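You operate a simulated robot arm through the tools that you are given. There is no shell and no other tool. Be economical: measure what you need, move in short steps, check, and stop when the job is done.

The job below is to be done with a simulated robot arm. You get a single attempt, and the scene is never put back.

JOB
Put the short wooden batten that says "L570" from the top of the timber table on the air cover. Take the white can and leave it on the top of the timber table. Put the teal clip carton on top of the blue tape holder. Put the brown can on top of the brown carton on the top of the fitting table. Put the purple clip carton on the top of the gauge table away on the top of the fitting table. Take the brown clip carton on the top of the filler table and put it away on the top of the fitting table. Put the can labelled "W527" from the top of the filler table on the back of the white cabinet and the can labelled "W472" on the table marked boxes. Any order will do. Set down upright: white can, teal clip carton, brown can, purple clip carton, brown clip carton, can.

It is judged by the outcome, as a careful person would: the job done as asked, and still so three seconds after it is handed in. It fails if anything else is knocked over, pushed out of place, dropped, spilled or broken. A push-on lid holds only when it is set on centred and level and pressed home; a screw cap is set on level and turned clockwise until tight.

ROBOT AND FRAMES
A 7-joint arm with a vacuum gripper on a trunk, on a base that drives. Base frame: it is fixed to the floor where the robot stands at the start and does not move with it; the origin is under the middle of the robot, x ahead of it, y to its left, z up. Readings come in cm, degrees, newtons and seconds.
Its first joint turns from -149.0 to 149.0 degrees. Places, roughly: air cover [125, 425, 75]; back of the white cabinet (97x26 cm) [142, 466, 86]; blue can, can with the yellow side, teal can [125, 650, 75]; blue tape holder (9x6x10 cm) [100, -70, 80]; brown can [100, -125, 75]; brown clip carton [125, 600, 75]; carton [100, -100, 75]; purple clip carton [-150, -125, 75]; short wooden batten [50, 25, 75]; table marked BOXES [-150, 530, 70]; teal clip carton [75, -100, 75]; top of the fitting table [90, -90, 80]; top of the timber table [90, 50, 80]; white can [75, -75, 75]. Payload 1.06 kg.
Tool frame: the origin (TCP) lies in the middle of the cups' lips, and z points out of the cups. The gripper has 1 cup of 2.4 cm across, covering 2.4 by 2.4 cm (tool x, y); the bellows give 0.8 cm. With the vacuum on, a cup seals on a smooth face that it is pressed against (1 to 4 N); it does not hold porous or soft things. The pull reaches 23 N.
Orientation is told as [roll, pitch, yaw] about the base's x, y, z axes, in that order, counted from this pose: with the cups facing straight down, the tool's x points along the base's -x, its y along +y and its z along -z.

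CONTROLS
- The arm moves only by the tool send_rows. Its arguments are lists of equal length, an entry for each row: "dp": the shift along the tool's x, y, z in cm, a list of three; "rotation": the turn, a rotation vector about the tool's x, y, z in degrees, a list of three. In form: {"dp": [[tx, ty, tz], ...], "rotation": [[wx, wy, wz], ...]}. A call has 1 to 8 rows; each row shifts and turns the commanded pose from where the row before left it, along the tool's axes as they then stand. "valve" is the vacuum: 1 switches it on, 0 off, set as the call begins (left out, the last holds). A row lasts 0.2 s, in which the tool goes at most 5 cm and 8.6 degrees; a call with a longer step from one row to the next is refused whole, and so is a gripper value outside its range. Where a pose cannot be reached the arm comes as near as it can. A force on the tool above 40 N (or 10 N above the force at the start of the call, whichever is more), or a blocked arm, ends the call early, and 0.2 s more pass. The pull builds up within a second once a cup has sealed. Time passes only in rows, and 0.2 s behind the last, so rows that do not move give it time. The reply holds the time, the measured pose of the TCP, the force on the tool along the base axes and the pull of the vacuum, in the units named above and with some noise, with the torque about the TCP (base axes, N m) and any sound that the robot's microphone picked up.
- Cameras (640 x 400 px; columns grow to the right, rows downward): "scene" is now at [4.5, 15.56, 154.58]; the picture's right is [-0.30, -0.95, 0.00], its down [-0.63, 0.20, -0.75] and it looks along [0.72, -0.23, -0.66] (base axes); focal length 292 px, centre (320, 200). "wrist" rides on the gripper at [7.8, 1.9, -9.6] in the tool frame; the picture's right is [-0.24, 0.97, 0.00], its down [-0.71, -0.17, -0.69] and it looks along [-0.67, -0.16, 0.73] (tool axes); focal length 243 px, centre (320, 200). There is no depth. A picture from a camera that has moved, and an enlarged one, comes with that camera's place and axes in the base frame and with its lens. The place of the scene camera against the robot may be out by one fixed shift of up to 2.5 cm in any direction.
- get_image(camera): a new picture of that camera. It takes no simulated time.
- raise_lower(by): slides the trunk up (or, below 0, down) by that many cm; the arm and the scene camera ride with it, the base frame stays. It gives what a move gives, with no picture.
- drive_base(legs): drives the robot by 1 to 6 legs, each [ahead, turn to the left] in cm and degrees, along the robot's own axes; the way and the turn of a leg run together, so that a leg with both is an arc; at most 150 cm and 180 degrees a leg. The arm and the cameras ride along, it lands a little off, and it stops where it bumps. It gives what a move gives.
- turn_head(pan, tilt): turns the head with the scene camera to pan (to the left, within 155 degrees either way) and tilt (down, from -29 to 69), counted from straight ahead of the robot. It gives what a move gives.
- enlarge(camera, box): a new picture of the part [left, top, right, bottom] of that camera's present view, enlarged. It takes no simulated time.
- close_job(): hands the job in; it is judged then, once.

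Go step by step. Nothing tells you exact positions but the pictures and the camera data: compare them with the known pose of the tool, close in by small moves and look again before you grip or let go. The budget is 483 turns and 220 pictures, counting those below and the enlarged ones. Unless the task says otherwise, let go and move clear before handing in.

The tools are called after "Call:" as name(argument=value, ...) on one line, values as JSON. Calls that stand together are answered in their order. send_rows: Moves the arm, as the interface text tells. Its arguments: {"type":"object","properties":{"dp":{"type":"array","items":{"type":"array","items":{"type":"number"}}},"rotation":{"type":"array","items":{"type":"array","items":{"type":"number"}}},"valve":{"type":"number"}},"required":["dp","rotation"]} The other tools are called the same way: raise_lower (by) slides the trunk up or down; drive_base (legs) drives the base; turn_head (pan, tilt) turns the head that bears the scene camera; get_image (camera) takes a picture; enlarge (camera, box) takes an enlarged picture of a part of a camera's view; close_job () hands the job in.

At the start:

```text
time_s: 0.0
tool_pos: [44.87, -48.61, 111.04]
tool_rot: [0.0, 0.1, -0.1]
contact_force: [-0.7, 0.4, 0.0]
torque: [0.0, -0.02, 0.0]
pull: 0.1
trunk travel left (down, up): [-60.0, 11.0]
robot x, y, heading: [0.01, -0.11, -0.2]
head pan, tilt: [-17.5, 41.1]
```

scene: 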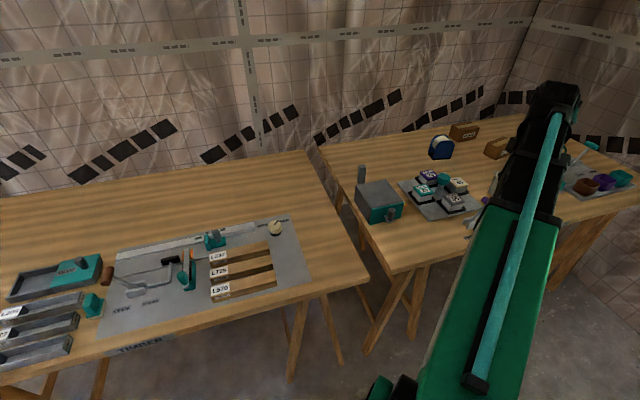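
wrist: 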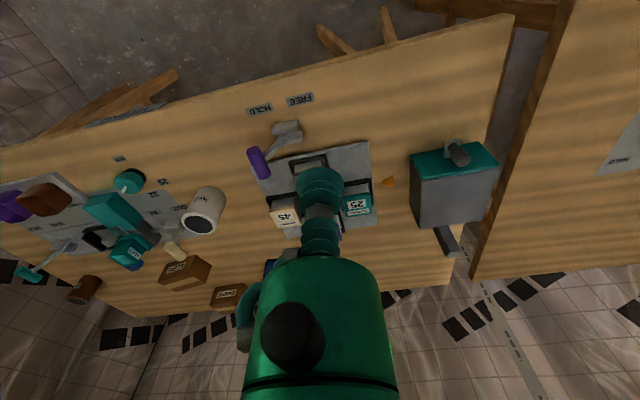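

I see the timber table on the left and the fitting table on the right, partly hidden by the arm. I'll look closer at both first.

Call:
enlarge(camera="scene", box=[340, 100, 640, 290])

Call:
enlarge(camera="wrist", box=[0, 80, 400, 330])

Call:
enlarge(camera="scene", box=[0, 200, 320, 400])

```text
2.11 times, centred on (490, 195) of scene
camera zoom: at [4.5, 15.56, 154.58], right [-0.3, -0.95, 0.0], down [-0.63, 0.2, -0.75], along [0.72, -0.23, -0.66], focal length 614 px, centre (-38, 210)
```

zoom: 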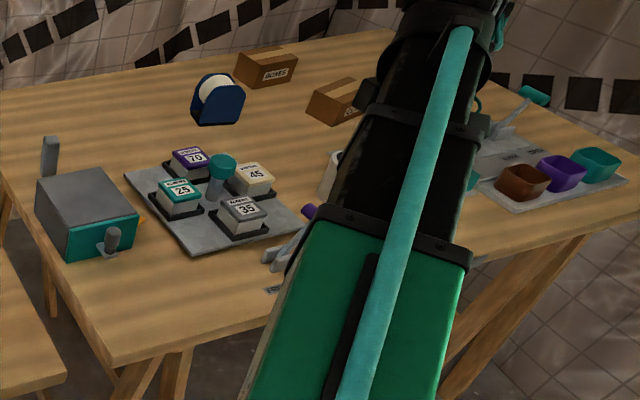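

```text
1.60 times, centred on (200, 205) of wrist
camera zoom: at [36.96, -46.73, 120.58], right [0.24, 0.97, 0.0], down [0.71, -0.17, 0.69], along [0.67, -0.16, -0.73], focal length 388 px, centre (512, 192)
```

zoom: 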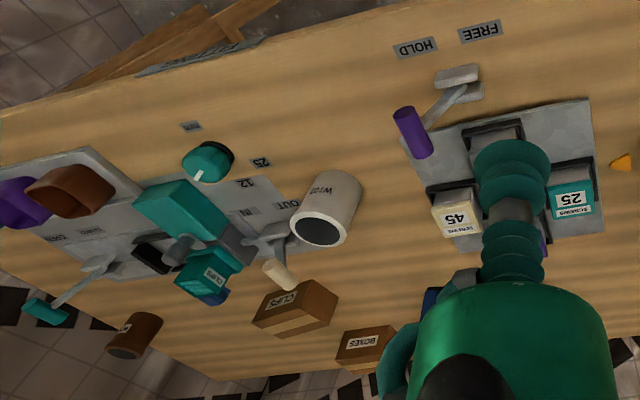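

```text
2.00 times, centred on (160, 300) of scene
camera zoom: at [4.5, 15.56, 154.58], right [-0.3, -0.95, 0.0], down [-0.63, 0.2, -0.75], along [0.72, -0.23, -0.66], focal length 583 px, centre (640, 0)
```

zoom: 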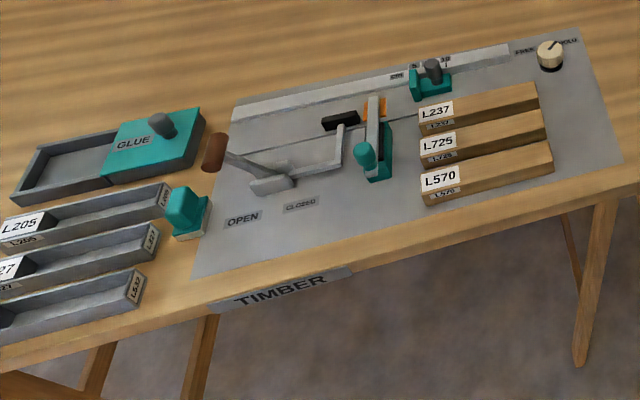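

The fitting table is hidden by the arm; I'll swing the arm to the left to clear the view.

Call:
send_rows(dp=[[-2, 4.5, 0], [-2, 4.5, 0], [-2, 4.5, 0], [-2, 4.5, 0], [-1, 4.5, 0], [-1, 4.5, 0], [-1, 4.5, 0], [-1, 4.5, 0]], rotation=[[0, 0, 0], [0, 0, 0], [0, 0, 0], [0, 0, 0], [0, 0, 0], [0, 0, 0], [0, 0, 0], [0, 0, 0]])

Call:
send_rows(dp=[[0, 4.5, 0], [0, 4.5, 0], [0, 4.5, 0], [0, 4.5, 0], [1, 4.5, 0], [1, 4.5, 0], [2, 4.5, 0], [2, 4.5, 0]], rotation=[[0, 0, 0], [0, 0, 0], [0, 0, 0], [0, 0, 0], [0, 0, 0], [0, 0, 0], [0, 0, 0], [0, 0, 0]])

Call:
turn_head(pan=-45, tilt=40)

Call:
get_image(camera="scene")

Call:
get_image(camera="wrist")

```text
time_s: 1.8
tool_pos: [56.79, -12.59, 110.96]
tool_rot: [0.0, 0.1, 0.0]
contact_force: [0.4, -0.4, -0.9]
torque: [0.05, -0.03, -0.01]
pull: 0.0
trunk travel left (down, up): [-60.0, 11.0]
robot x, y, heading: [0.3, -0.25, 0.1]
head pan, tilt: [-17.5, 41.1]
```

```text
time_s: 3.6
tool_pos: [50.78, 23.59, 111.05]
tool_rot: [-0.1, -0.1, -0.1]
contact_force: [-0.1, -0.5, 0.9]
torque: [0.03, 0.03, 0.0]
pull: 0.0
trunk travel left (down, up): [-60.0, 11.0]
robot x, y, heading: [-0.33, -0.43, 0.2]
head pan, tilt: [-17.5, 41.1]
```

```text
time_s: 4.5
tool_pos: [50.85, 23.45, 111.03]
tool_rot: [0.0, 0.1, 0.0]
contact_force: [-0.6, -0.6, 0.3]
torque: [-0.02, 0.01, -0.02]
pull: 0.1
trunk travel left (down, up): [-60.0, 11.0]
robot x, y, heading: [-0.22, -0.14, 0.5]
head pan, tilt: [-45.0, 40.0]
```

```text
214 pictures are left
camera scene: at [2.48, 12.11, 154.74], right [-0.71, -0.71, 0.0], down [-0.45, 0.45, -0.77], along [0.54, -0.54, -0.64], focal length 292 px, centre (320, 200)
```

scene: 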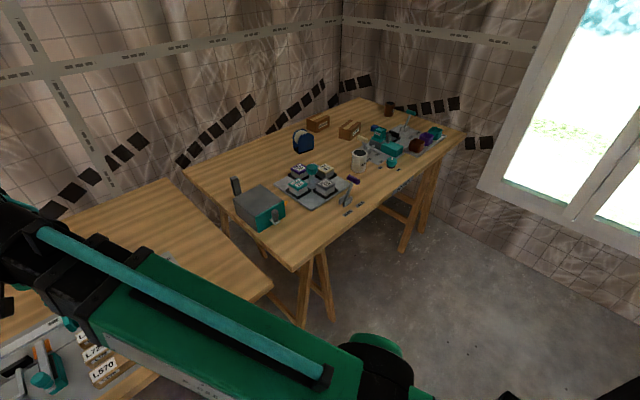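

```text
213 pictures are left
camera wrist: at [43.01, 25.33, 120.55], right [0.24, 0.97, 0.0], down [0.71, -0.17, 0.69], along [0.67, -0.16, -0.73], focal length 243 px, centre (320, 200)
```

wrist: 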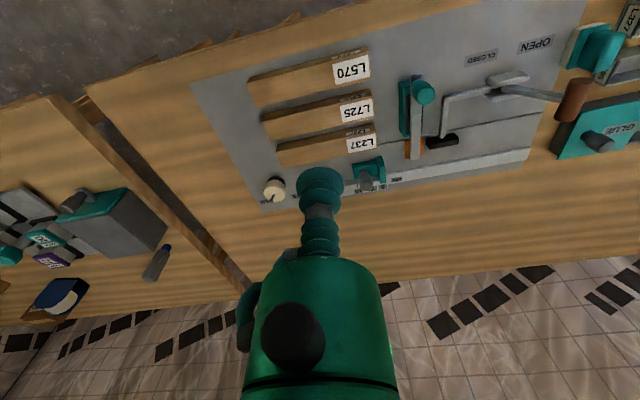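

Call:
enlarge(camera="scene", box=[320, 80, 480, 180])

Call:
enlarge(camera="scene", box=[210, 100, 370, 240])

```text
4.00 times, centred on (400, 130) of scene
camera zoom: at [2.48, 12.11, 154.74], right [-0.71, -0.71, 0.0], down [-0.45, 0.45, -0.77], along [0.54, -0.54, -0.64], focal length 1167 px, centre (0, 480)
```

zoom: 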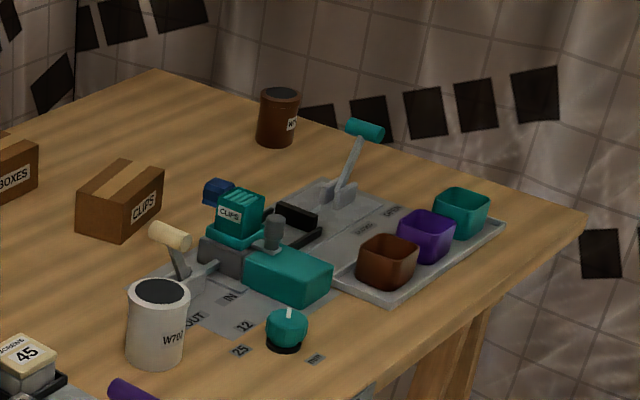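

```text
2.86 times, centred on (290, 170) of scene
camera zoom: at [2.48, 12.11, 154.74], right [-0.71, -0.71, 0.0], down [-0.45, 0.45, -0.77], along [0.54, -0.54, -0.64], focal length 833 px, centre (406, 286)
```

zoom: 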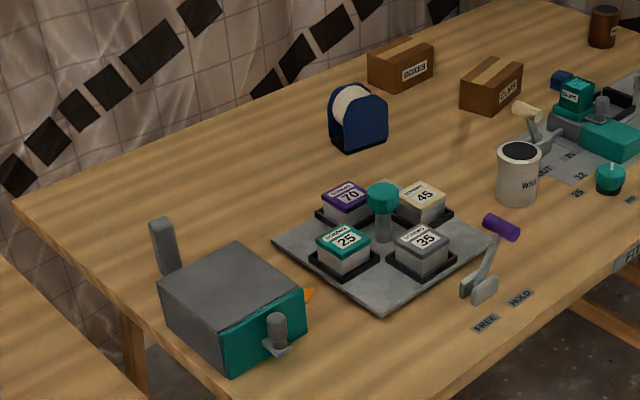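

Next, a closer look at the batten area and the knob by it.

Call:
enlarge(camera="wrist", box=[180, 0, 640, 240])

Call:
turn_head(pan=45, tilt=25)

Call:
get_image(camera="scene")

Call:
turn_head(pan=110, tilt=15)

Call:
get_image(camera="scene")

Call:
turn_head(pan=-140, tilt=25)

Call:
get_image(camera="scene")

```text
1.39 times, centred on (410, 120) of wrist
camera zoom: at [43.01, 25.33, 120.55], right [0.24, 0.97, 0.0], down [0.71, -0.17, 0.69], along [0.67, -0.16, -0.73], focal length 338 px, centre (195, 311)
```

zoom: 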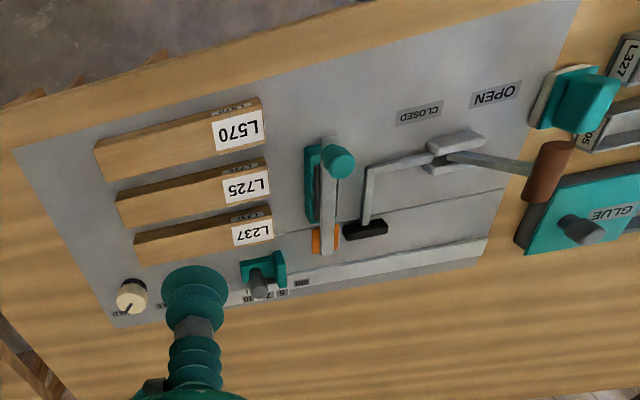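

```text
time_s: 6.2
tool_pos: [50.94, 23.34, 111.17]
tool_rot: [-0.1, 0.0, 0.1]
contact_force: [0.3, -1.2, -0.9]
torque: [0.02, 0.03, -0.02]
pull: 0.0
trunk travel left (down, up): [-60.0, 11.0]
robot x, y, heading: [-0.2, 0.36, 0.0]
head pan, tilt: [45.0, 25.0]
```

```text
209 pictures are left
camera scene: at [2.98, 24.62, 157.07], right [0.71, -0.71, 0.0], down [-0.3, -0.3, -0.91], along [0.64, 0.64, -0.42], focal length 292 px, centre (320, 200)
```

scene: 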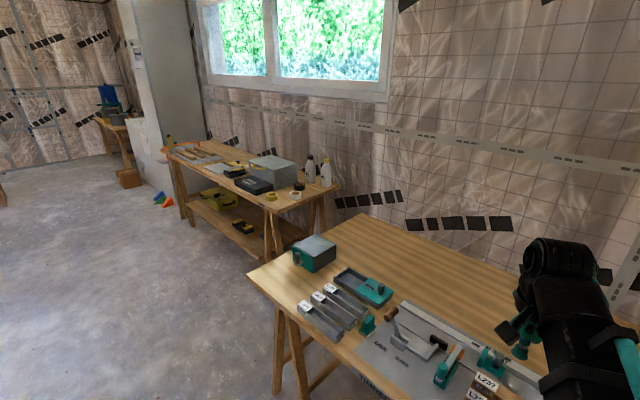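

```text
time_s: 7.5
tool_pos: [50.89, 23.59, 111.12]
tool_rot: [0.1, 0.0, 0.0]
contact_force: [0.1, 0.0, -1.2]
torque: [-0.03, 0.01, -0.04]
pull: 0.1
trunk travel left (down, up): [-60.0, 11.0]
robot x, y, heading: [-0.18, -0.24, 0.2]
head pan, tilt: [110.0, 15.0]
```

```text
208 pictures are left
camera scene: at [-6.72, 26.89, 158.69], right [0.94, 0.34, 0.0], down [0.09, -0.24, -0.97], along [-0.33, 0.91, -0.26], focal length 292 px, centre (320, 200)
```

scene: 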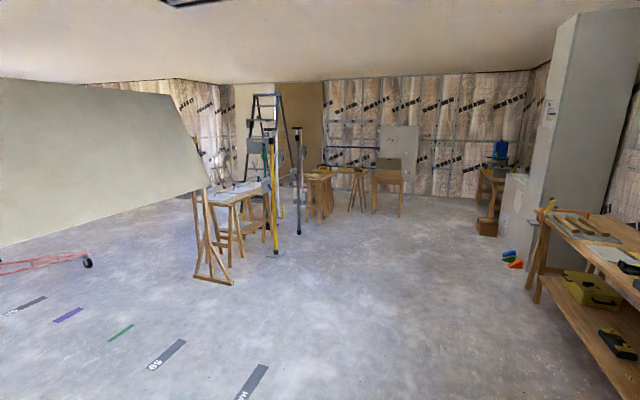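

```text
time_s: 11.0
tool_pos: [50.88, 23.49, 110.97]
tool_rot: [0.1, 0.0, 0.0]
contact_force: [0.2, -0.2, 0.0]
torque: [0.0, 0.01, -0.01]
pull: 0.1
trunk travel left (down, up): [-60.0, 11.0]
robot x, y, heading: [0.04, -0.05, 0.0]
head pan, tilt: [-140.0, 25.0]
```

```text
207 pictures are left
camera scene: at [-10.59, 12.19, 157.07], right [-0.64, 0.77, 0.0], down [0.32, 0.27, -0.91], along [-0.69, -0.58, -0.42], focal length 292 px, centre (320, 200)
```

scene: 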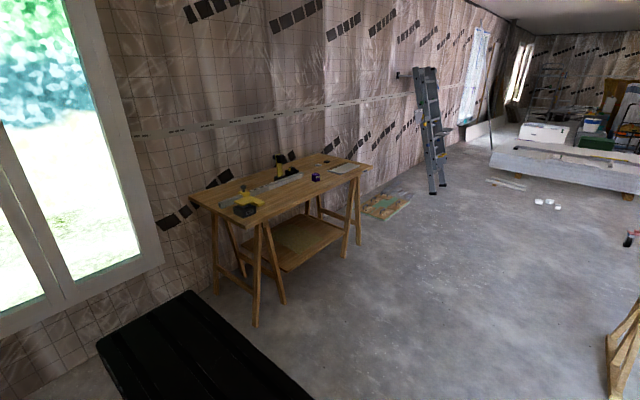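

Now drive to the front of the fitting table for close inspection.

Call:
turn_head(pan=0, tilt=45)

Call:
drive_base(legs=[[-10, 0], [0, -90], [95, 0], [0, 90]])

Call:
get_image(camera="scene")

Call:
get_image(camera="wrist")

```text
time_s: 13.3
tool_pos: [50.89, 23.34, 110.97]
tool_rot: [0.0, 0.0, 0.1]
contact_force: [0.0, -0.3, -0.1]
torque: [0.02, 0.05, -0.02]
pull: 0.0
trunk travel left (down, up): [-60.0, 11.0]
robot x, y, heading: [-0.07, 0.3, -0.2]
head pan, tilt: [0.0, 45.0]
```

```text
time_s: 26.8
tool_pos: [38.17, -75.46, 111.07]
tool_rot: [0.1, 0.0, -2.1]
contact_force: [0.7, -0.1, 0.2]
torque: [0.01, 0.0, -0.01]
pull: 0.0
trunk travel left (down, up): [-60.0, 11.0]
robot x, y, heading: [-13.21, -97.11, -2.4]
head pan, tilt: [0.0, 45.0]
```

```text
206 pictures are left
camera scene: at [-8.36, -79.16, 154.01], right [-0.04, -1.0, 0.0], down [-0.71, 0.03, -0.71], along [0.71, -0.03, -0.71], focal length 292 px, centre (320, 200)
```

scene: 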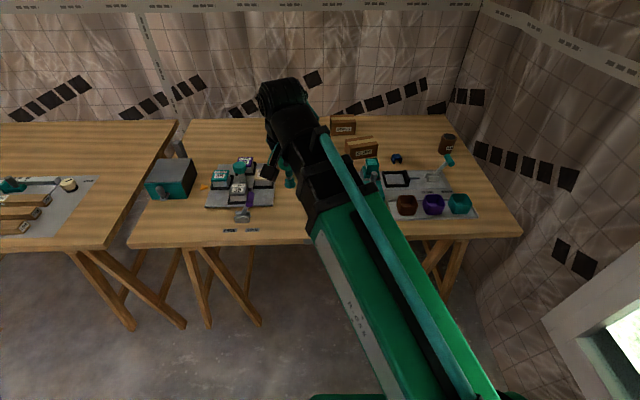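

```text
205 pictures are left
camera wrist: at [30.32, -73.39, 120.55], right [0.27, 0.96, 0.0], down [0.7, -0.2, 0.69], along [0.66, -0.19, -0.73], focal length 243 px, centre (320, 200)
```

wrist: 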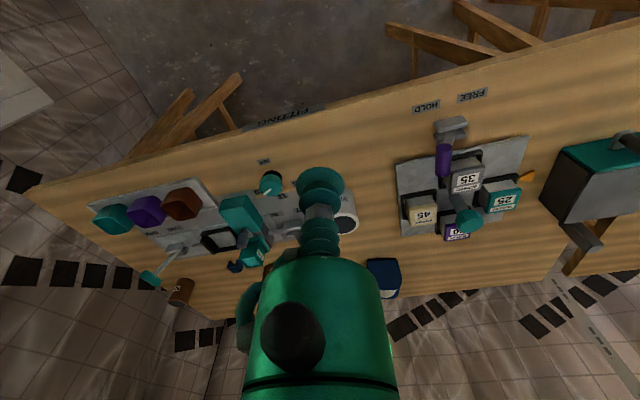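

Call:
drive_base(legs=[[26, 2.4]])

Call:
send_rows(dp=[[0, 4.5, 0], [0, 4.5, 0], [0, 4.5, 0], [0, 4.5, 0], [0, 4.5, 0], [0, 4.5, 0]], rotation=[[0, 0, 0], [0, 0, 0], [0, 0, 0], [0, 0, 0], [0, 0, 0], [0, 0, 0]])

Call:
get_image(camera="scene")

```text
time_s: 28.7
tool_pos: [63.68, -73.95, 111.01]
tool_rot: [0.0, -0.1, 0.2]
contact_force: [0.0, -0.5, 0.9]
torque: [0.01, 0.03, -0.02]
pull: 0.1
trunk travel left (down, up): [-60.0, 11.0]
robot x, y, heading: [13.03, -97.57, 0.4]
head pan, tilt: [0.0, 45.0]
```

```text
time_s: 30.1
tool_pos: [63.68, -46.86, 110.93]
tool_rot: [0.0, 0.0, 0.2]
contact_force: [-0.1, 0.0, -0.7]
torque: [0.0, -0.03, -0.01]
pull: 0.0
trunk travel left (down, up): [-60.0, 11.0]
robot x, y, heading: [13.3, -97.71, -0.0]
head pan, tilt: [0.0, 45.0]
```

```text
204 pictures are left
camera scene: at [17.52, -79.39, 154.0], right [0.0, -1.0, 0.0], down [-0.71, 0.0, -0.71], along [0.71, 0.0, -0.71], focal length 292 px, centre (320, 200)
```

scene: 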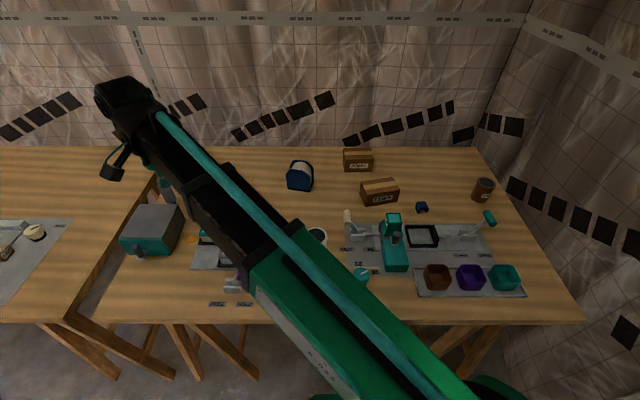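

Call:
enlarge(camera="scene", box=[280, 140, 540, 300])

Call:
enlarge(camera="scene", box=[340, 200, 440, 275])

```text
2.46 times, centred on (410, 220) of scene
camera zoom: at [17.52, -79.39, 154.0], right [0.0, -1.0, 0.0], down [-0.71, 0.0, -0.71], along [0.71, 0.0, -0.71], focal length 718 px, centre (98, 151)
```

zoom: 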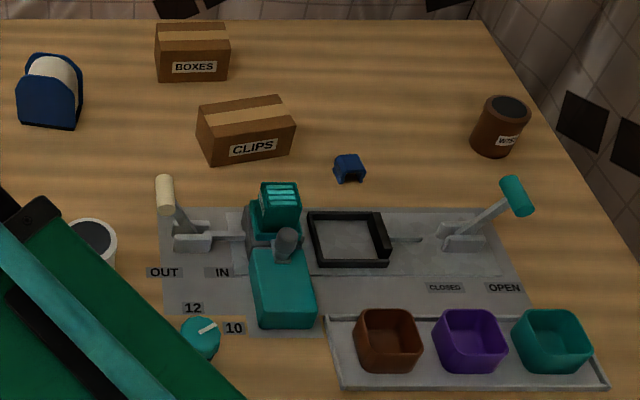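

```text
5.33 times, centred on (390, 238) of scene
camera zoom: at [17.52, -79.39, 154.0], right [0.0, -1.0, 0.0], down [-0.71, 0.0, -0.71], along [0.71, 0.0, -0.71], focal length 1556 px, centre (-53, 0)
```

zoom: 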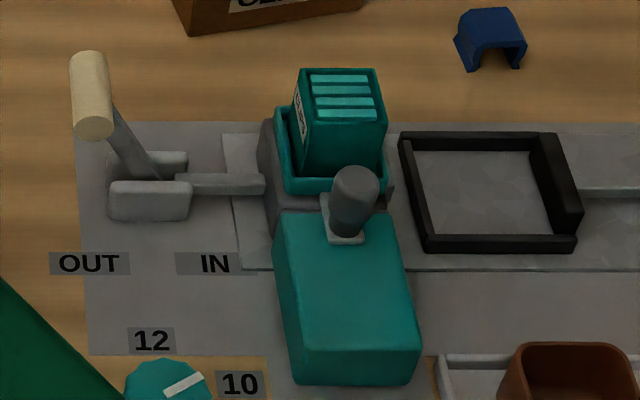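

I'll put the wrist camera over the teal carton and the brown cartons for accurate positions.

Call:
send_rows(dp=[[0, -4.5, 0], [0, -4.5, 0], [0, -4.5, 0], [0, -4.5, 0], [0, -4.5, 0], [0, -4.5, 0], [0, -4.5, 0], [0, -4.5, 0]], rotation=[[0, 0, 0], [0, 0, 0], [0, 0, 0], [0, 0, 0], [0, 0, 0], [0, 0, 0], [0, 0, 0], [0, 0, 0]])

Call:
get_image(camera="wrist")

```text
time_s: 31.9
tool_pos: [63.76, -83.12, 110.87]
tool_rot: [0.1, 0.0, 0.3]
contact_force: [-0.6, -0.1, 0.1]
torque: [0.0, -0.01, 0.01]
pull: 0.0
trunk travel left (down, up): [-60.0, 11.0]
robot x, y, heading: [13.3, -97.72, 0.2]
head pan, tilt: [0.0, 45.0]
```

```text
201 pictures are left
camera wrist: at [55.75, -81.22, 120.41], right [0.23, 0.97, 0.0], down [0.71, -0.17, 0.68], along [0.67, -0.16, -0.73], focal length 243 px, centre (320, 200)
```

wrist: 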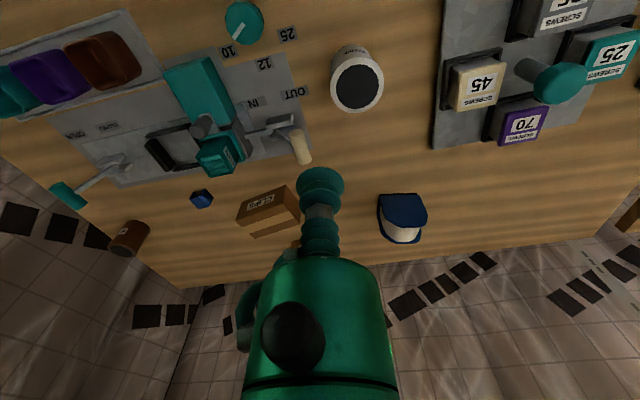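

Call:
enlarge(camera="wrist", box=[340, 170, 460, 260])

Call:
enlarge(camera="wrist", box=[130, 50, 400, 220])

Call:
enlarge(camera="scene", box=[270, 140, 420, 220])

```text
4.44 times, centred on (400, 215) of wrist
camera zoom: at [55.75, -81.22, 120.41], right [0.23, 0.97, 0.0], down [0.71, -0.17, 0.68], along [0.67, -0.16, -0.73], focal length 1078 px, centre (-36, 133)
```

zoom: 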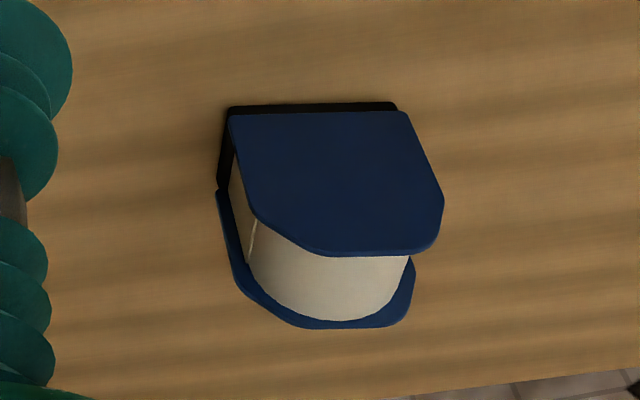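

```text
2.35 times, centred on (265, 135) of wrist
camera zoom: at [55.75, -81.22, 120.41], right [0.23, 0.97, 0.0], down [0.71, -0.17, 0.68], along [0.67, -0.16, -0.73], focal length 571 px, centre (449, 353)
```

zoom: 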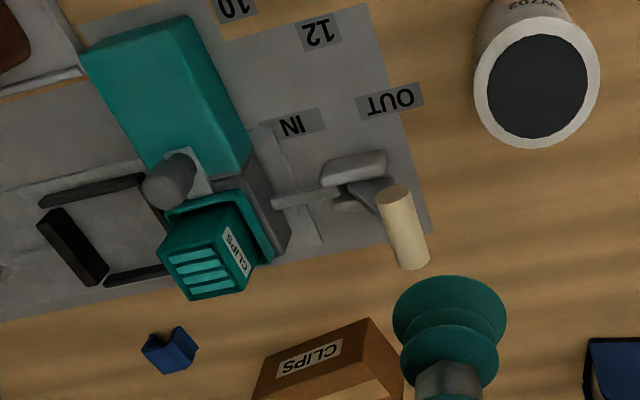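

```text
4.27 times, centred on (345, 180) of scene
camera zoom: at [17.51, -79.49, 154.02], right [0.0, -1.0, 0.0], down [-0.71, 0.0, -0.71], along [0.71, 0.0, -0.71], focal length 1244 px, centre (213, 285)
```

zoom: 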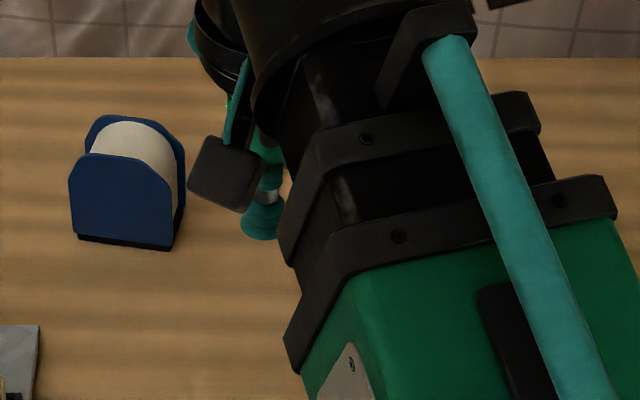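

Call:
send_rows(dp=[[0, -4.5, 2], [0, -4.5, 3], [0, -3, 3], [0, 0, 3]], rotation=[[0, 0, 0], [0, 0, 0], [0, 0, 0], [0, 0, 0]])

Call:
get_image(camera="wrist")

Call:
enlarge(camera="wrist", box=[120, 100, 320, 225])

```text
refused: row 2 steps farther than a row can; nothing moved
```

```text
197 pictures are left
camera wrist: at [55.75, -81.22, 120.41], right [0.23, 0.97, 0.0], down [0.71, -0.17, 0.68], along [0.67, -0.16, -0.73], focal length 243 px, centre (320, 200)
```

wrist: 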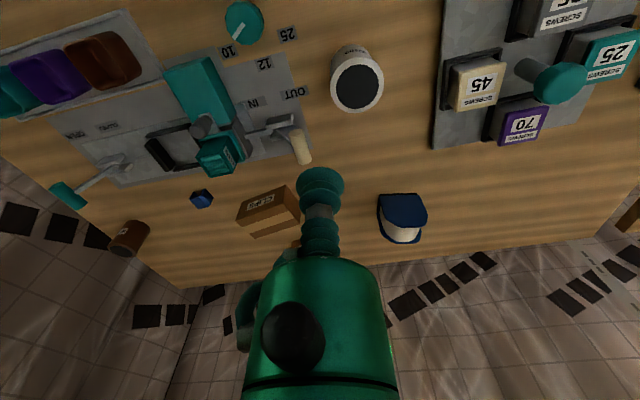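

```text
3.20 times, centred on (220, 162) of wrist
camera zoom: at [55.75, -81.22, 120.41], right [0.23, 0.97, 0.0], down [0.71, -0.17, 0.68], along [0.67, -0.16, -0.73], focal length 776 px, centre (640, 320)
```

zoom: 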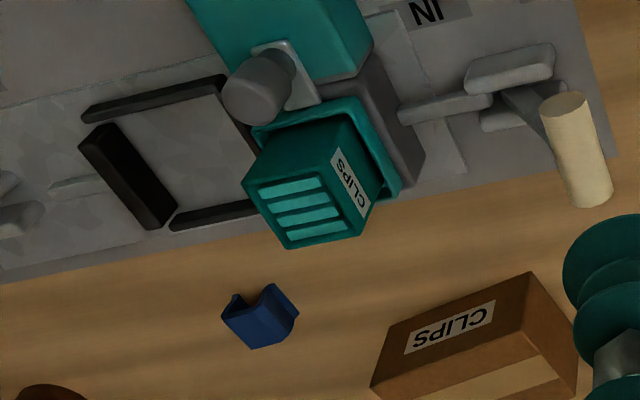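

Call:
send_rows(dp=[[0, -4, 2], [0, -4, 3], [0, -3, 3], [0, 0, 3]], rotation=[[0, 0, 0], [0, 0, 0], [0, 0, 0], [0, 0, 0]])

Call:
enlarge(camera="wrist", box=[120, 60, 320, 185])

Call:
get_image(camera="wrist")

```text
time_s: 32.9
tool_pos: [65.78, -93.6, 100.26]
tool_rot: [-0.1, 0.3, 0.3]
contact_force: [-0.1, -0.3, 0.3]
torque: [-0.01, 0.02, 0.01]
pull: 0.2
out of reach, approached as far as the arm can: row 2, 3, 4
trunk travel left (down, up): [-60.0, 11.0]
robot x, y, heading: [13.08, -97.43, 0.2]
head pan, tilt: [0.0, 45.0]
```

```text
3.20 times, centred on (220, 122) of wrist
camera zoom: at [57.87, -91.85, 109.85], right [0.23, 0.97, 0.0], down [0.71, -0.17, 0.68], along [0.66, -0.16, -0.73], focal length 776 px, centre (640, 448)
```

zoom: 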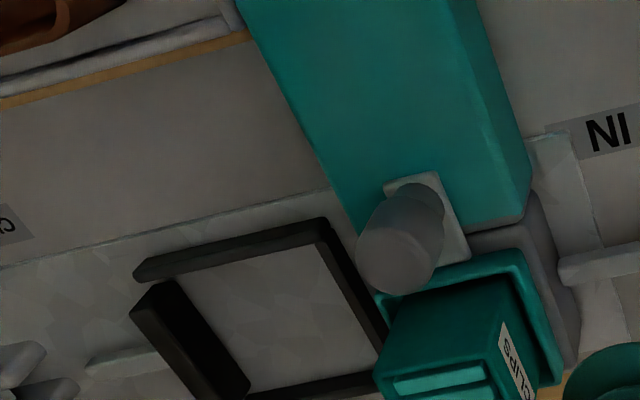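

```text
194 pictures are left
camera wrist: at [57.87, -91.85, 109.85], right [0.23, 0.97, 0.0], down [0.71, -0.17, 0.68], along [0.66, -0.16, -0.73], focal length 243 px, centre (320, 200)
```

wrist: 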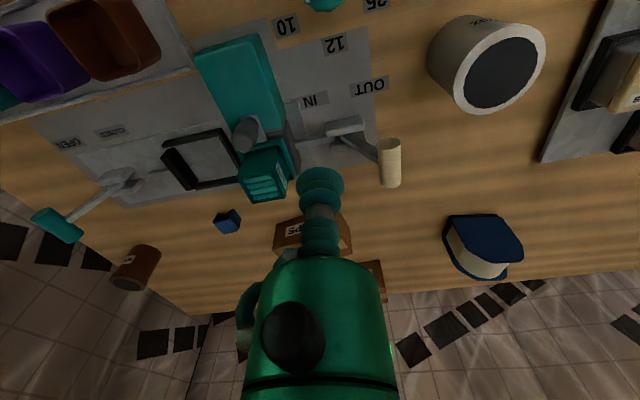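

Call:
enlarge(camera="wrist", box=[420, 190, 550, 290])

Call:
enlarge(camera="wrist", box=[200, 120, 340, 220])

```text
4.00 times, centred on (485, 240) of wrist
camera zoom: at [57.87, -91.85, 109.85], right [0.23, 0.97, 0.0], down [0.71, -0.17, 0.68], along [0.66, -0.16, -0.73], focal length 970 px, centre (-340, 40)
```

zoom: 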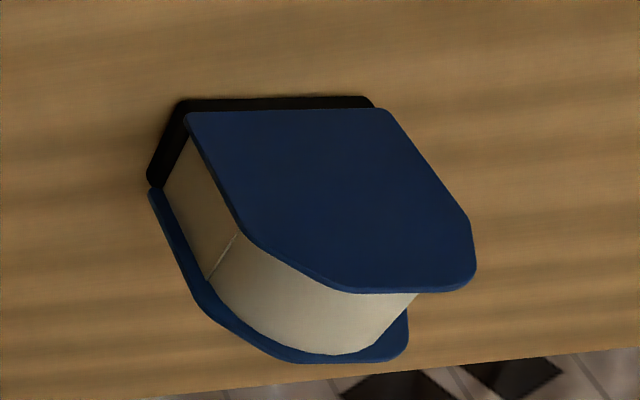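

```text
4.00 times, centred on (270, 170) of wrist
camera zoom: at [57.87, -91.85, 109.85], right [0.23, 0.97, 0.0], down [0.71, -0.17, 0.68], along [0.66, -0.16, -0.73], focal length 970 px, centre (520, 320)
```

zoom: 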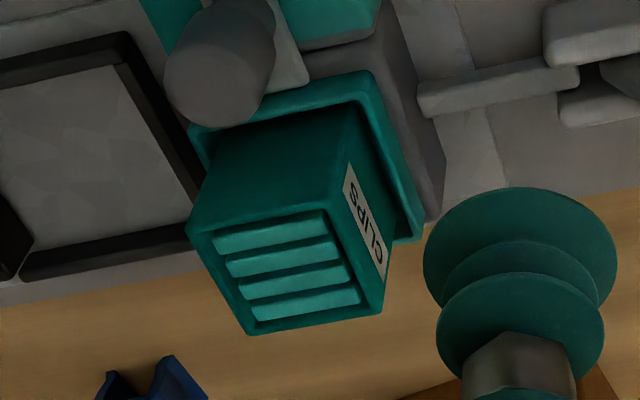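

Call:
send_rows(dp=[[-3, -3, 0], [-3, -3, 0], [-0.6, -1.8, 2], [0, 0, 3]], rotation=[[0, 0, 0], [0, 0, 0], [0, 0, 0], [0, 0, 0]])

Call:
enlarge(camera="wrist", box=[220, 80, 420, 205])

Call:
enlarge(camera="scene", box=[340, 180, 440, 245])

```text
time_s: 33.9
tool_pos: [72.45, -101.63, 95.51]
tool_rot: [0.0, -0.1, 0.3]
contact_force: [0.8, -0.2, 0.5]
torque: [0.0, -0.01, 0.0]
pull: 0.2
trunk travel left (down, up): [-60.0, 11.0]
robot x, y, heading: [13.08, -97.81, 0.0]
head pan, tilt: [0.0, 45.0]
```

```text
3.20 times, centred on (320, 142) of wrist
camera zoom: at [64.54, -99.69, 104.98], right [0.23, 0.97, 0.0], down [0.71, -0.17, 0.69], along [0.67, -0.16, -0.73], focal length 776 px, centre (320, 384)
```

zoom: 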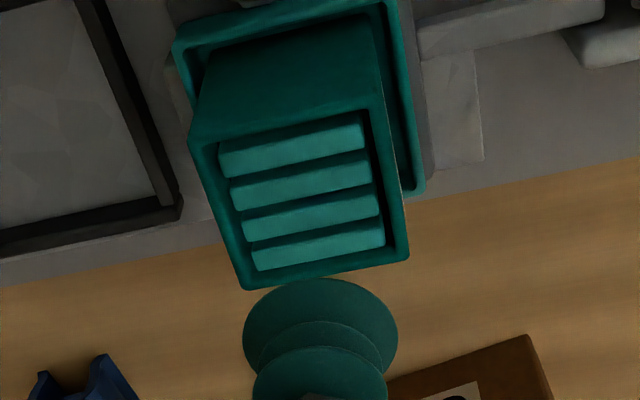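

```text
6.15 times, centred on (390, 212) of scene
camera zoom: at [17.52, -79.47, 154.02], right [0.0, -1.0, 0.0], down [-0.71, 0.0, -0.71], along [0.71, 0.0, -0.71], focal length 1795 px, centre (-111, 123)
```

zoom: 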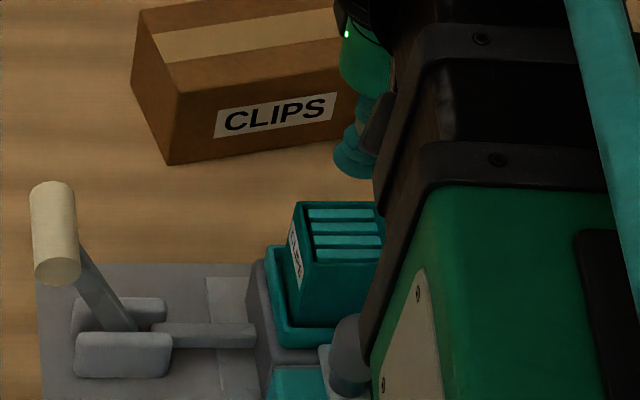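

The carton is open-topped with clip bars inside. I'll touch down gently with vacuum on to get its height and see whether it seals at all.

Call:
send_rows(dp=[[0, -0.4, 2], [0, 0, 1.5], [0, 0, 0.5]], rotation=[[0, 0, 0], [0, 0, 0], [0, 0, 0]], valve=1)

Call:
send_rows(dp=[[0, 0, 0.4], [0, 0, 0], [0, 0, 0]], rotation=[[0, 0, 0], [0, 0, 0], [0, 0, 0]])

Call:
send_rows(dp=[[0, 0, 0.4], [0, 0, 0], [0, 0, 0]], rotation=[[0, 0, 0], [0, 0, 0], [0, 0, 0]])

```text
time_s: 34.7
tool_pos: [72.53, -102.05, 91.59]
tool_rot: [0.0, 0.0, 0.2]
contact_force: [0.1, 0.0, 0.3]
torque: [-0.03, 0.0, -0.02]
pull: 0.1
trunk travel left (down, up): [-60.0, 11.0]
robot x, y, heading: [13.37, -97.87, 0.4]
head pan, tilt: [0.0, 45.0]
```

```text
time_s: 35.5
tool_pos: [72.46, -101.84, 91.19]
tool_rot: [0.0, 0.0, 0.3]
contact_force: [-0.1, -0.2, 0.4]
torque: [0.02, 0.01, -0.02]
pull: 0.1
trunk travel left (down, up): [-60.0, 11.0]
robot x, y, heading: [13.28, -97.61, 0.1]
head pan, tilt: [0.0, 45.0]
```

```text
time_s: 36.3
tool_pos: [72.32, -102.0, 90.74]
tool_rot: [0.1, 0.0, 0.2]
contact_force: [-0.1, -0.4, 0.0]
torque: [-0.01, 0.02, -0.02]
pull: 0.1
trunk travel left (down, up): [-60.0, 11.0]
robot x, y, heading: [13.26, -97.55, 0.3]
head pan, tilt: [0.0, 45.0]
```

Call:
send_rows(dp=[[0, 0, 0.4], [0, 0, 0]], rotation=[[0, 0, 0], [0, 0, 0]])

Call:
send_rows(dp=[[0, 0, 0.4], [0, 0, 0]], rotation=[[0, 0, 0], [0, 0, 0]])

Call:
send_rows(dp=[[0, 0, 0.4], [0, 0, 0]], rotation=[[0, 0, 0], [0, 0, 0]])

Call:
enlarge(camera="wrist", box=[220, 100, 420, 225])

```text
time_s: 36.9
tool_pos: [72.33, -101.94, 90.3]
tool_rot: [0.0, 0.0, 0.1]
contact_force: [0.4, -0.4, 0.5]
torque: [0.03, 0.01, -0.01]
pull: 0.0
trunk travel left (down, up): [-60.0, 11.0]
robot x, y, heading: [12.79, -97.65, -0.0]
head pan, tilt: [0.0, 45.0]
```

```text
time_s: 37.5
tool_pos: [72.29, -101.94, 89.87]
tool_rot: [0.0, 0.0, 0.3]
contact_force: [-0.6, -0.2, -0.7]
torque: [-0.01, 0.01, 0.01]
pull: 0.0
trunk travel left (down, up): [-60.0, 11.0]
robot x, y, heading: [12.95, -97.63, 0.1]
head pan, tilt: [0.0, 45.0]
```

```text
time_s: 38.1
tool_pos: [72.27, -102.0, 89.4]
tool_rot: [0.0, -0.1, 0.2]
contact_force: [-1.0, -1.2, 5.9]
torque: [-0.01, 0.0, -0.01]
pull: 23.2
trunk travel left (down, up): [-60.0, 11.0]
robot x, y, heading: [12.84, -97.74, 0.2]
head pan, tilt: [0.0, 45.0]
```

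```text
3.20 times, centred on (320, 162) of wrist
camera zoom: at [64.33, -100.1, 99.06], right [0.23, 0.97, 0.0], down [0.71, -0.17, 0.69], along [0.67, -0.16, -0.73], focal length 776 px, centre (320, 320)
```

zoom: 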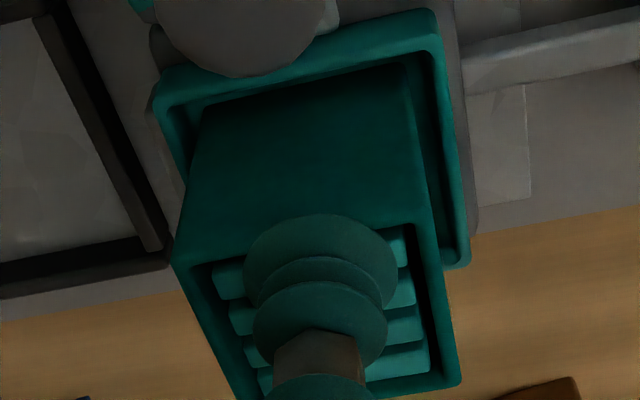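

It sealed, with full pull. Lift gently and check the carton comes free.

Call:
send_rows(dp=[[0, 0, -0.5], [0, 0, -0.5], [0, 0, -1], [0, 0, -1], [0, 0, 0]], rotation=[[0, 0, 0], [0, 0, 0], [0, 0, 0], [0, 0, 0], [0, 0, 0]])

Call:
enlarge(camera="wrist", box=[220, 100, 420, 225])

```text
time_s: 39.3
tool_pos: [72.29, -101.89, 92.4]
tool_rot: [0.0, 0.0, 0.2]
contact_force: [0.6, -0.3, -0.9]
torque: [0.02, 0.02, 0.0]
pull: 22.3
trunk travel left (down, up): [-60.0, 11.0]
robot x, y, heading: [13.17, -97.31, 0.2]
head pan, tilt: [0.0, 45.0]
```

```text
3.20 times, centred on (320, 162) of wrist
camera zoom: at [64.38, -100.12, 102.01], right [0.23, 0.97, 0.0], down [0.71, -0.17, 0.69], along [0.67, -0.16, -0.73], focal length 776 px, centre (320, 320)
```

zoom: 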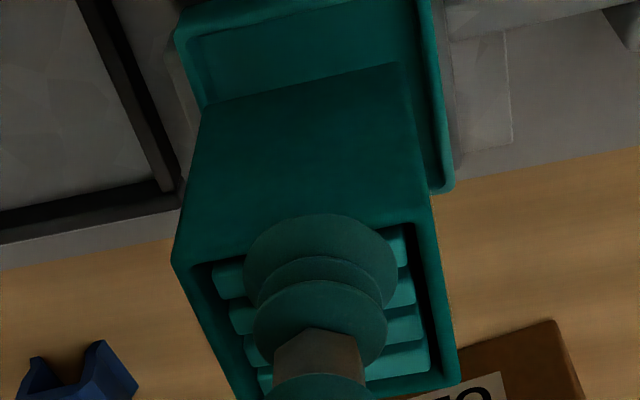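

The carton comes away cleanly. Raise it and inspect the tape holder's top closely.

Call:
send_rows(dp=[[0, 0, -4], [0, 0, -4], [0, 0, -4]], rotation=[[0, 0, 0], [0, 0, 0], [0, 0, 0]])

Call:
enlarge(camera="scene", box=[275, 150, 325, 200])

Call:
enlarge(camera="wrist", box=[380, 130, 640, 290])

```text
time_s: 40.1
tool_pos: [72.17, -101.91, 104.33]
tool_rot: [0.0, 0.0, 0.2]
contact_force: [0.1, -0.6, -1.8]
torque: [0.02, 0.01, 0.0]
pull: 23.1
trunk travel left (down, up): [-60.0, 11.0]
robot x, y, heading: [12.82, -97.43, 0.2]
head pan, tilt: [0.0, 45.0]
```

```text
8.00 times, centred on (300, 175) of scene
camera zoom: at [17.51, -79.46, 154.01], right [0.0, -1.0, 0.0], down [-0.71, 0.0, -0.71], along [0.71, 0.0, -0.71], focal length 2333 px, centre (480, 400)
```

zoom: 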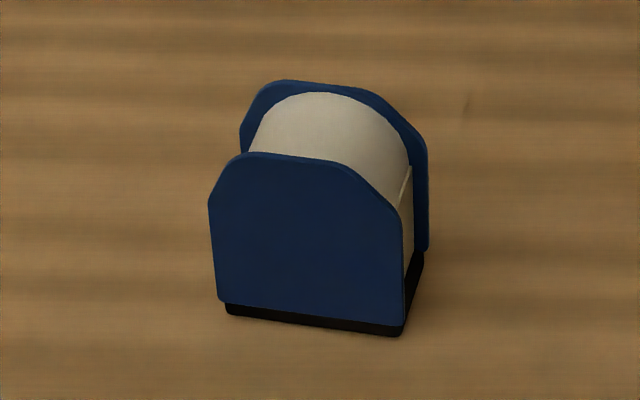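

```text
2.46 times, centred on (510, 210) of wrist
camera zoom: at [64.38, -100.05, 113.95], right [0.23, 0.97, 0.0], down [0.71, -0.17, 0.69], along [0.67, -0.16, -0.73], focal length 597 px, centre (-148, 175)
```

zoom: 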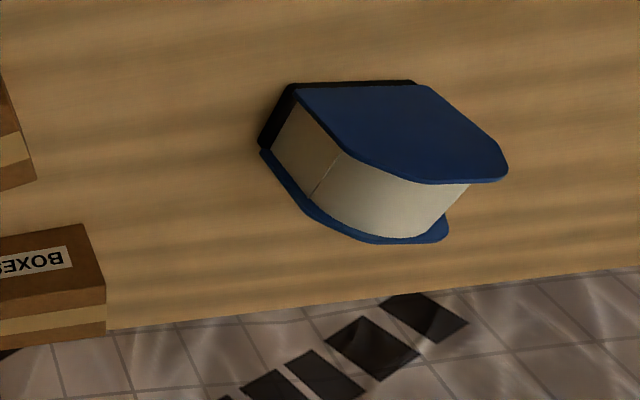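

The roll sits just under the plate tops, which are about z 90. I'll carry the carton over the holder, turned to match it.

Call:
send_rows(dp=[[-3.16, 3.64, 0], [-3.16, 3.64, 0], [-3.16, 3.64, 0], [-3.16, 3.64, 0], [-3.16, 3.64, 0], [-3.16, 3.64, 0], [-3.16, 3.64, 0], [-3.16, 3.64, 0]], rotation=[[0, 0, 0], [0, 0, 0], [0, 0, 0], [0, 0, 0], [0, 0, 0], [0, 0, 0], [0, 0, 0], [0, 0, 0]])

Call:
send_rows(dp=[[0, 0, 0], [0, 0, 0], [0, 0, 2]], rotation=[[0, 0, 6.7], [0, 0, 6.7], [0, 0, 0]])

Call:
enlarge(camera="scene", box=[260, 120, 360, 200])

Call:
get_image(camera="wrist")

```text
time_s: 41.9
tool_pos: [97.45, -72.62, 104.49]
tool_rot: [-0.1, 0.0, 0.2]
contact_force: [0.5, 0.6, -0.2]
torque: [0.0, -0.04, 0.0]
pull: 0.1
trunk travel left (down, up): [-60.0, 11.0]
robot x, y, heading: [12.52, -97.32, 0.2]
head pan, tilt: [0.0, 45.0]
```

```text
time_s: 42.7
tool_pos: [97.42, -72.7, 102.43]
tool_rot: [0.0, 0.0, -13.2]
contact_force: [0.7, 0.6, -0.2]
torque: [0.02, 0.03, 0.0]
pull: 0.0
trunk travel left (down, up): [-60.0, 11.0]
robot x, y, heading: [12.74, -97.61, 0.4]
head pan, tilt: [0.0, 45.0]
```

```text
5.00 times, centred on (310, 160) of scene
camera zoom: at [17.52, -79.46, 154.01], right [0.0, -1.0, 0.0], down [-0.71, 0.0, -0.71], along [0.71, 0.0, -0.71], focal length 1458 px, centre (370, 400)
```

zoom: 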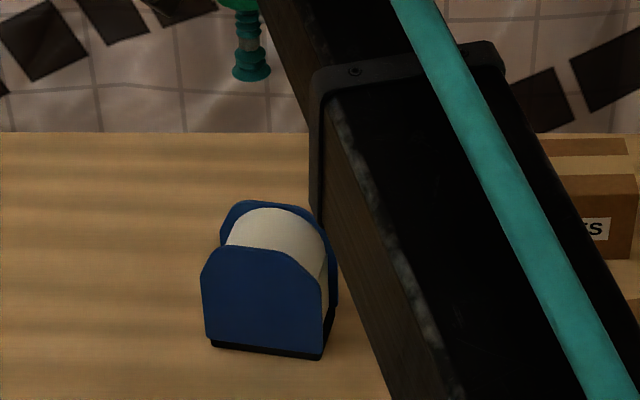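

```text
184 pictures are left
camera wrist: at [90.2, -69.06, 111.89], right [0.45, 0.89, 0.0], down [0.65, -0.33, 0.69], along [0.61, -0.31, -0.73], focal length 243 px, centre (320, 200)
```

wrist: 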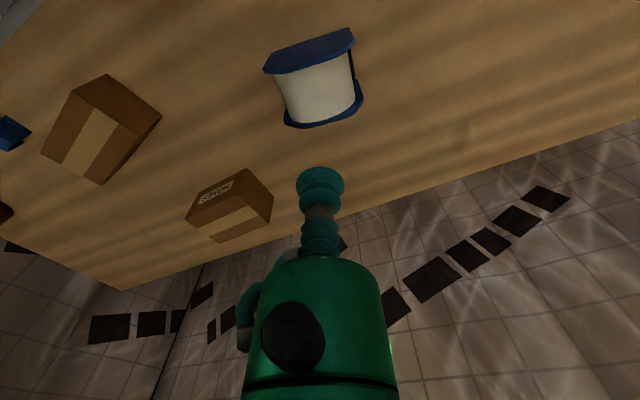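

The carton came off during the move. I must find it.

Call:
get_image(camera="scene")

Call:
enlarge(camera="wrist", box=[0, 0, 200, 125])

```text
183 pictures are left
camera scene: at [17.52, -79.46, 154.01], right [0.0, -1.0, 0.0], down [-0.71, 0.0, -0.71], along [0.71, 0.0, -0.71], focal length 292 px, centre (320, 200)
```

scene: 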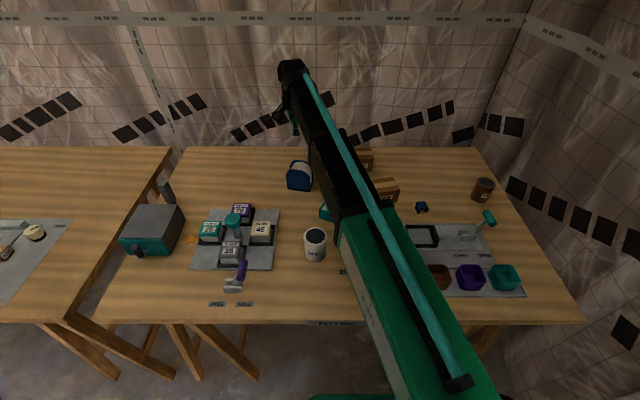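

```text
3.20 times, centred on (100, 62) of wrist
camera zoom: at [90.2, -69.06, 111.89], right [0.45, 0.89, 0.0], down [0.65, -0.33, 0.69], along [0.61, -0.31, -0.73], focal length 776 px, centre (1024, 640)
```

zoom: 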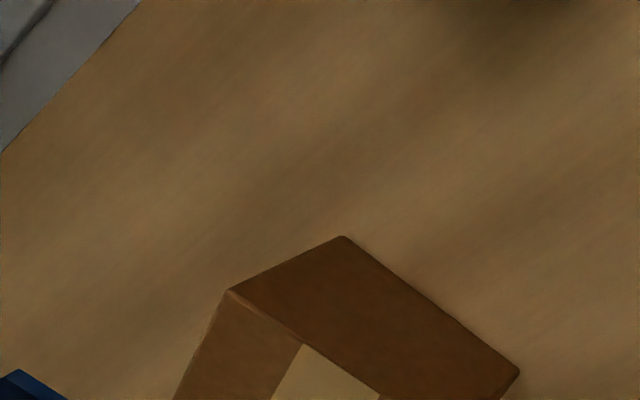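

Call:
send_rows(dp=[[2, 4, 0], [2, 4, 0], [2, 4, 0], [2, 4, 0], [2, 4, 0]], rotation=[[0, 0, -6.6], [0, 0, -6.6], [0, 0, 0], [0, 0, 0], [0, 0, 0]], valve=0)

Call:
get_image(camera="wrist")

Call:
enlarge(camera="scene", box=[280, 160, 440, 260])

```text
time_s: 43.9
tool_pos: [88.68, -52.1, 102.56]
tool_rot: [0.1, 0.0, 0.0]
contact_force: [-0.1, -0.3, -0.8]
torque: [0.03, 0.01, -0.02]
pull: 0.1
trunk travel left (down, up): [-60.0, 11.0]
robot x, y, heading: [12.76, -97.71, 0.2]
head pan, tilt: [0.0, 45.0]
```

```text
181 pictures are left
camera wrist: at [80.91, -50.24, 112.02], right [0.24, 0.97, 0.0], down [0.71, -0.17, 0.69], along [0.67, -0.16, -0.73], focal length 243 px, centre (320, 200)
```

wrist: 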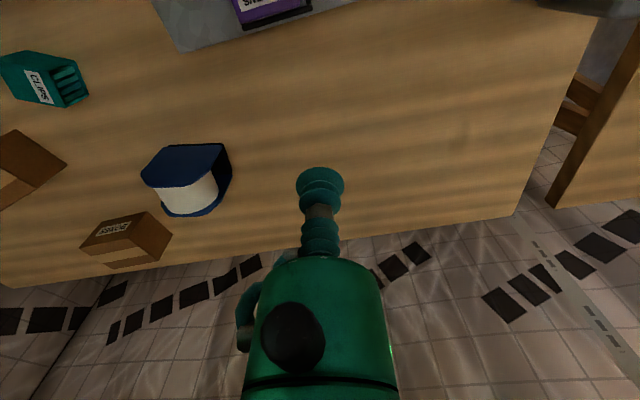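

```text
4.00 times, centred on (360, 210) of scene
camera zoom: at [17.51, -79.42, 154.01], right [0.0, -1.0, 0.0], down [-0.71, 0.0, -0.71], along [0.71, 0.0, -0.71], focal length 1167 px, centre (160, 160)
```

zoom: 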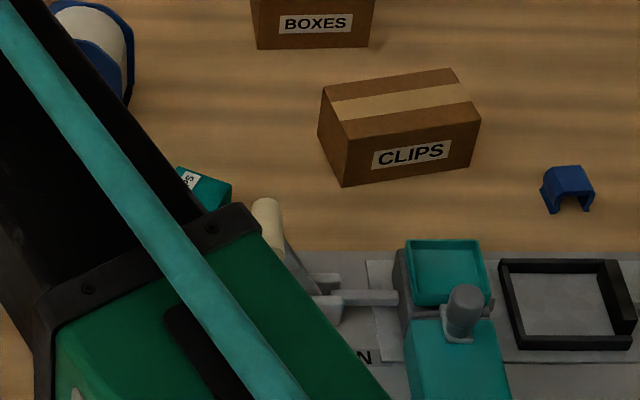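

The carton is lying on its side near (82,-83). I'll get a close wrist view.

Call:
send_rows(dp=[[4, -2, -1], [4, -3, 0], [4, -3, 0], [4, -4, 0], [3, -4, 0]], rotation=[[0, 0, 0], [0, 0, 0], [0, 0, 0], [0, 0, 0], [0, 0, 0]])

Call:
get_image(camera="wrist")

Call:
enlarge(camera="wrist", box=[180, 100, 310, 190])

```text
refused: row 4 steps farther than a row can; nothing moved
```

```text
179 pictures are left
camera wrist: at [80.91, -50.24, 112.02], right [0.24, 0.97, 0.0], down [0.71, -0.17, 0.69], along [0.67, -0.16, -0.73], focal length 243 px, centre (320, 200)
```

wrist: 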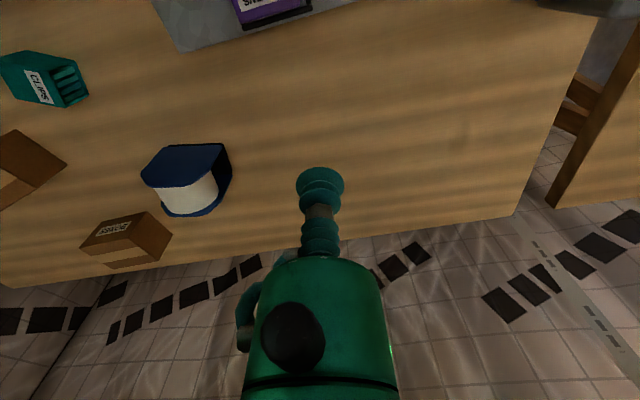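

```text
4.44 times, centred on (245, 145) of wrist
camera zoom: at [80.91, -50.24, 112.02], right [0.24, 0.97, 0.0], down [0.71, -0.17, 0.69], along [0.67, -0.16, -0.73], focal length 1078 px, centre (653, 444)
```

zoom: 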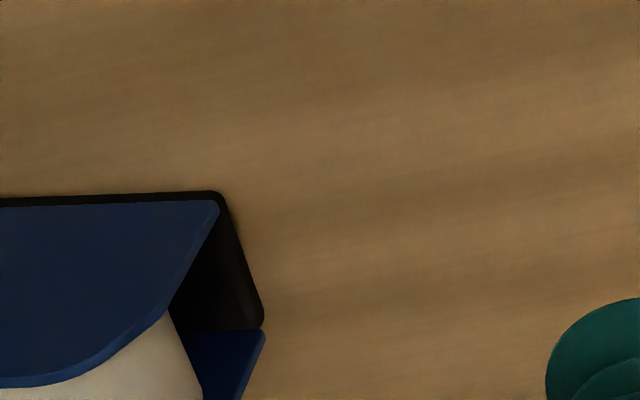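

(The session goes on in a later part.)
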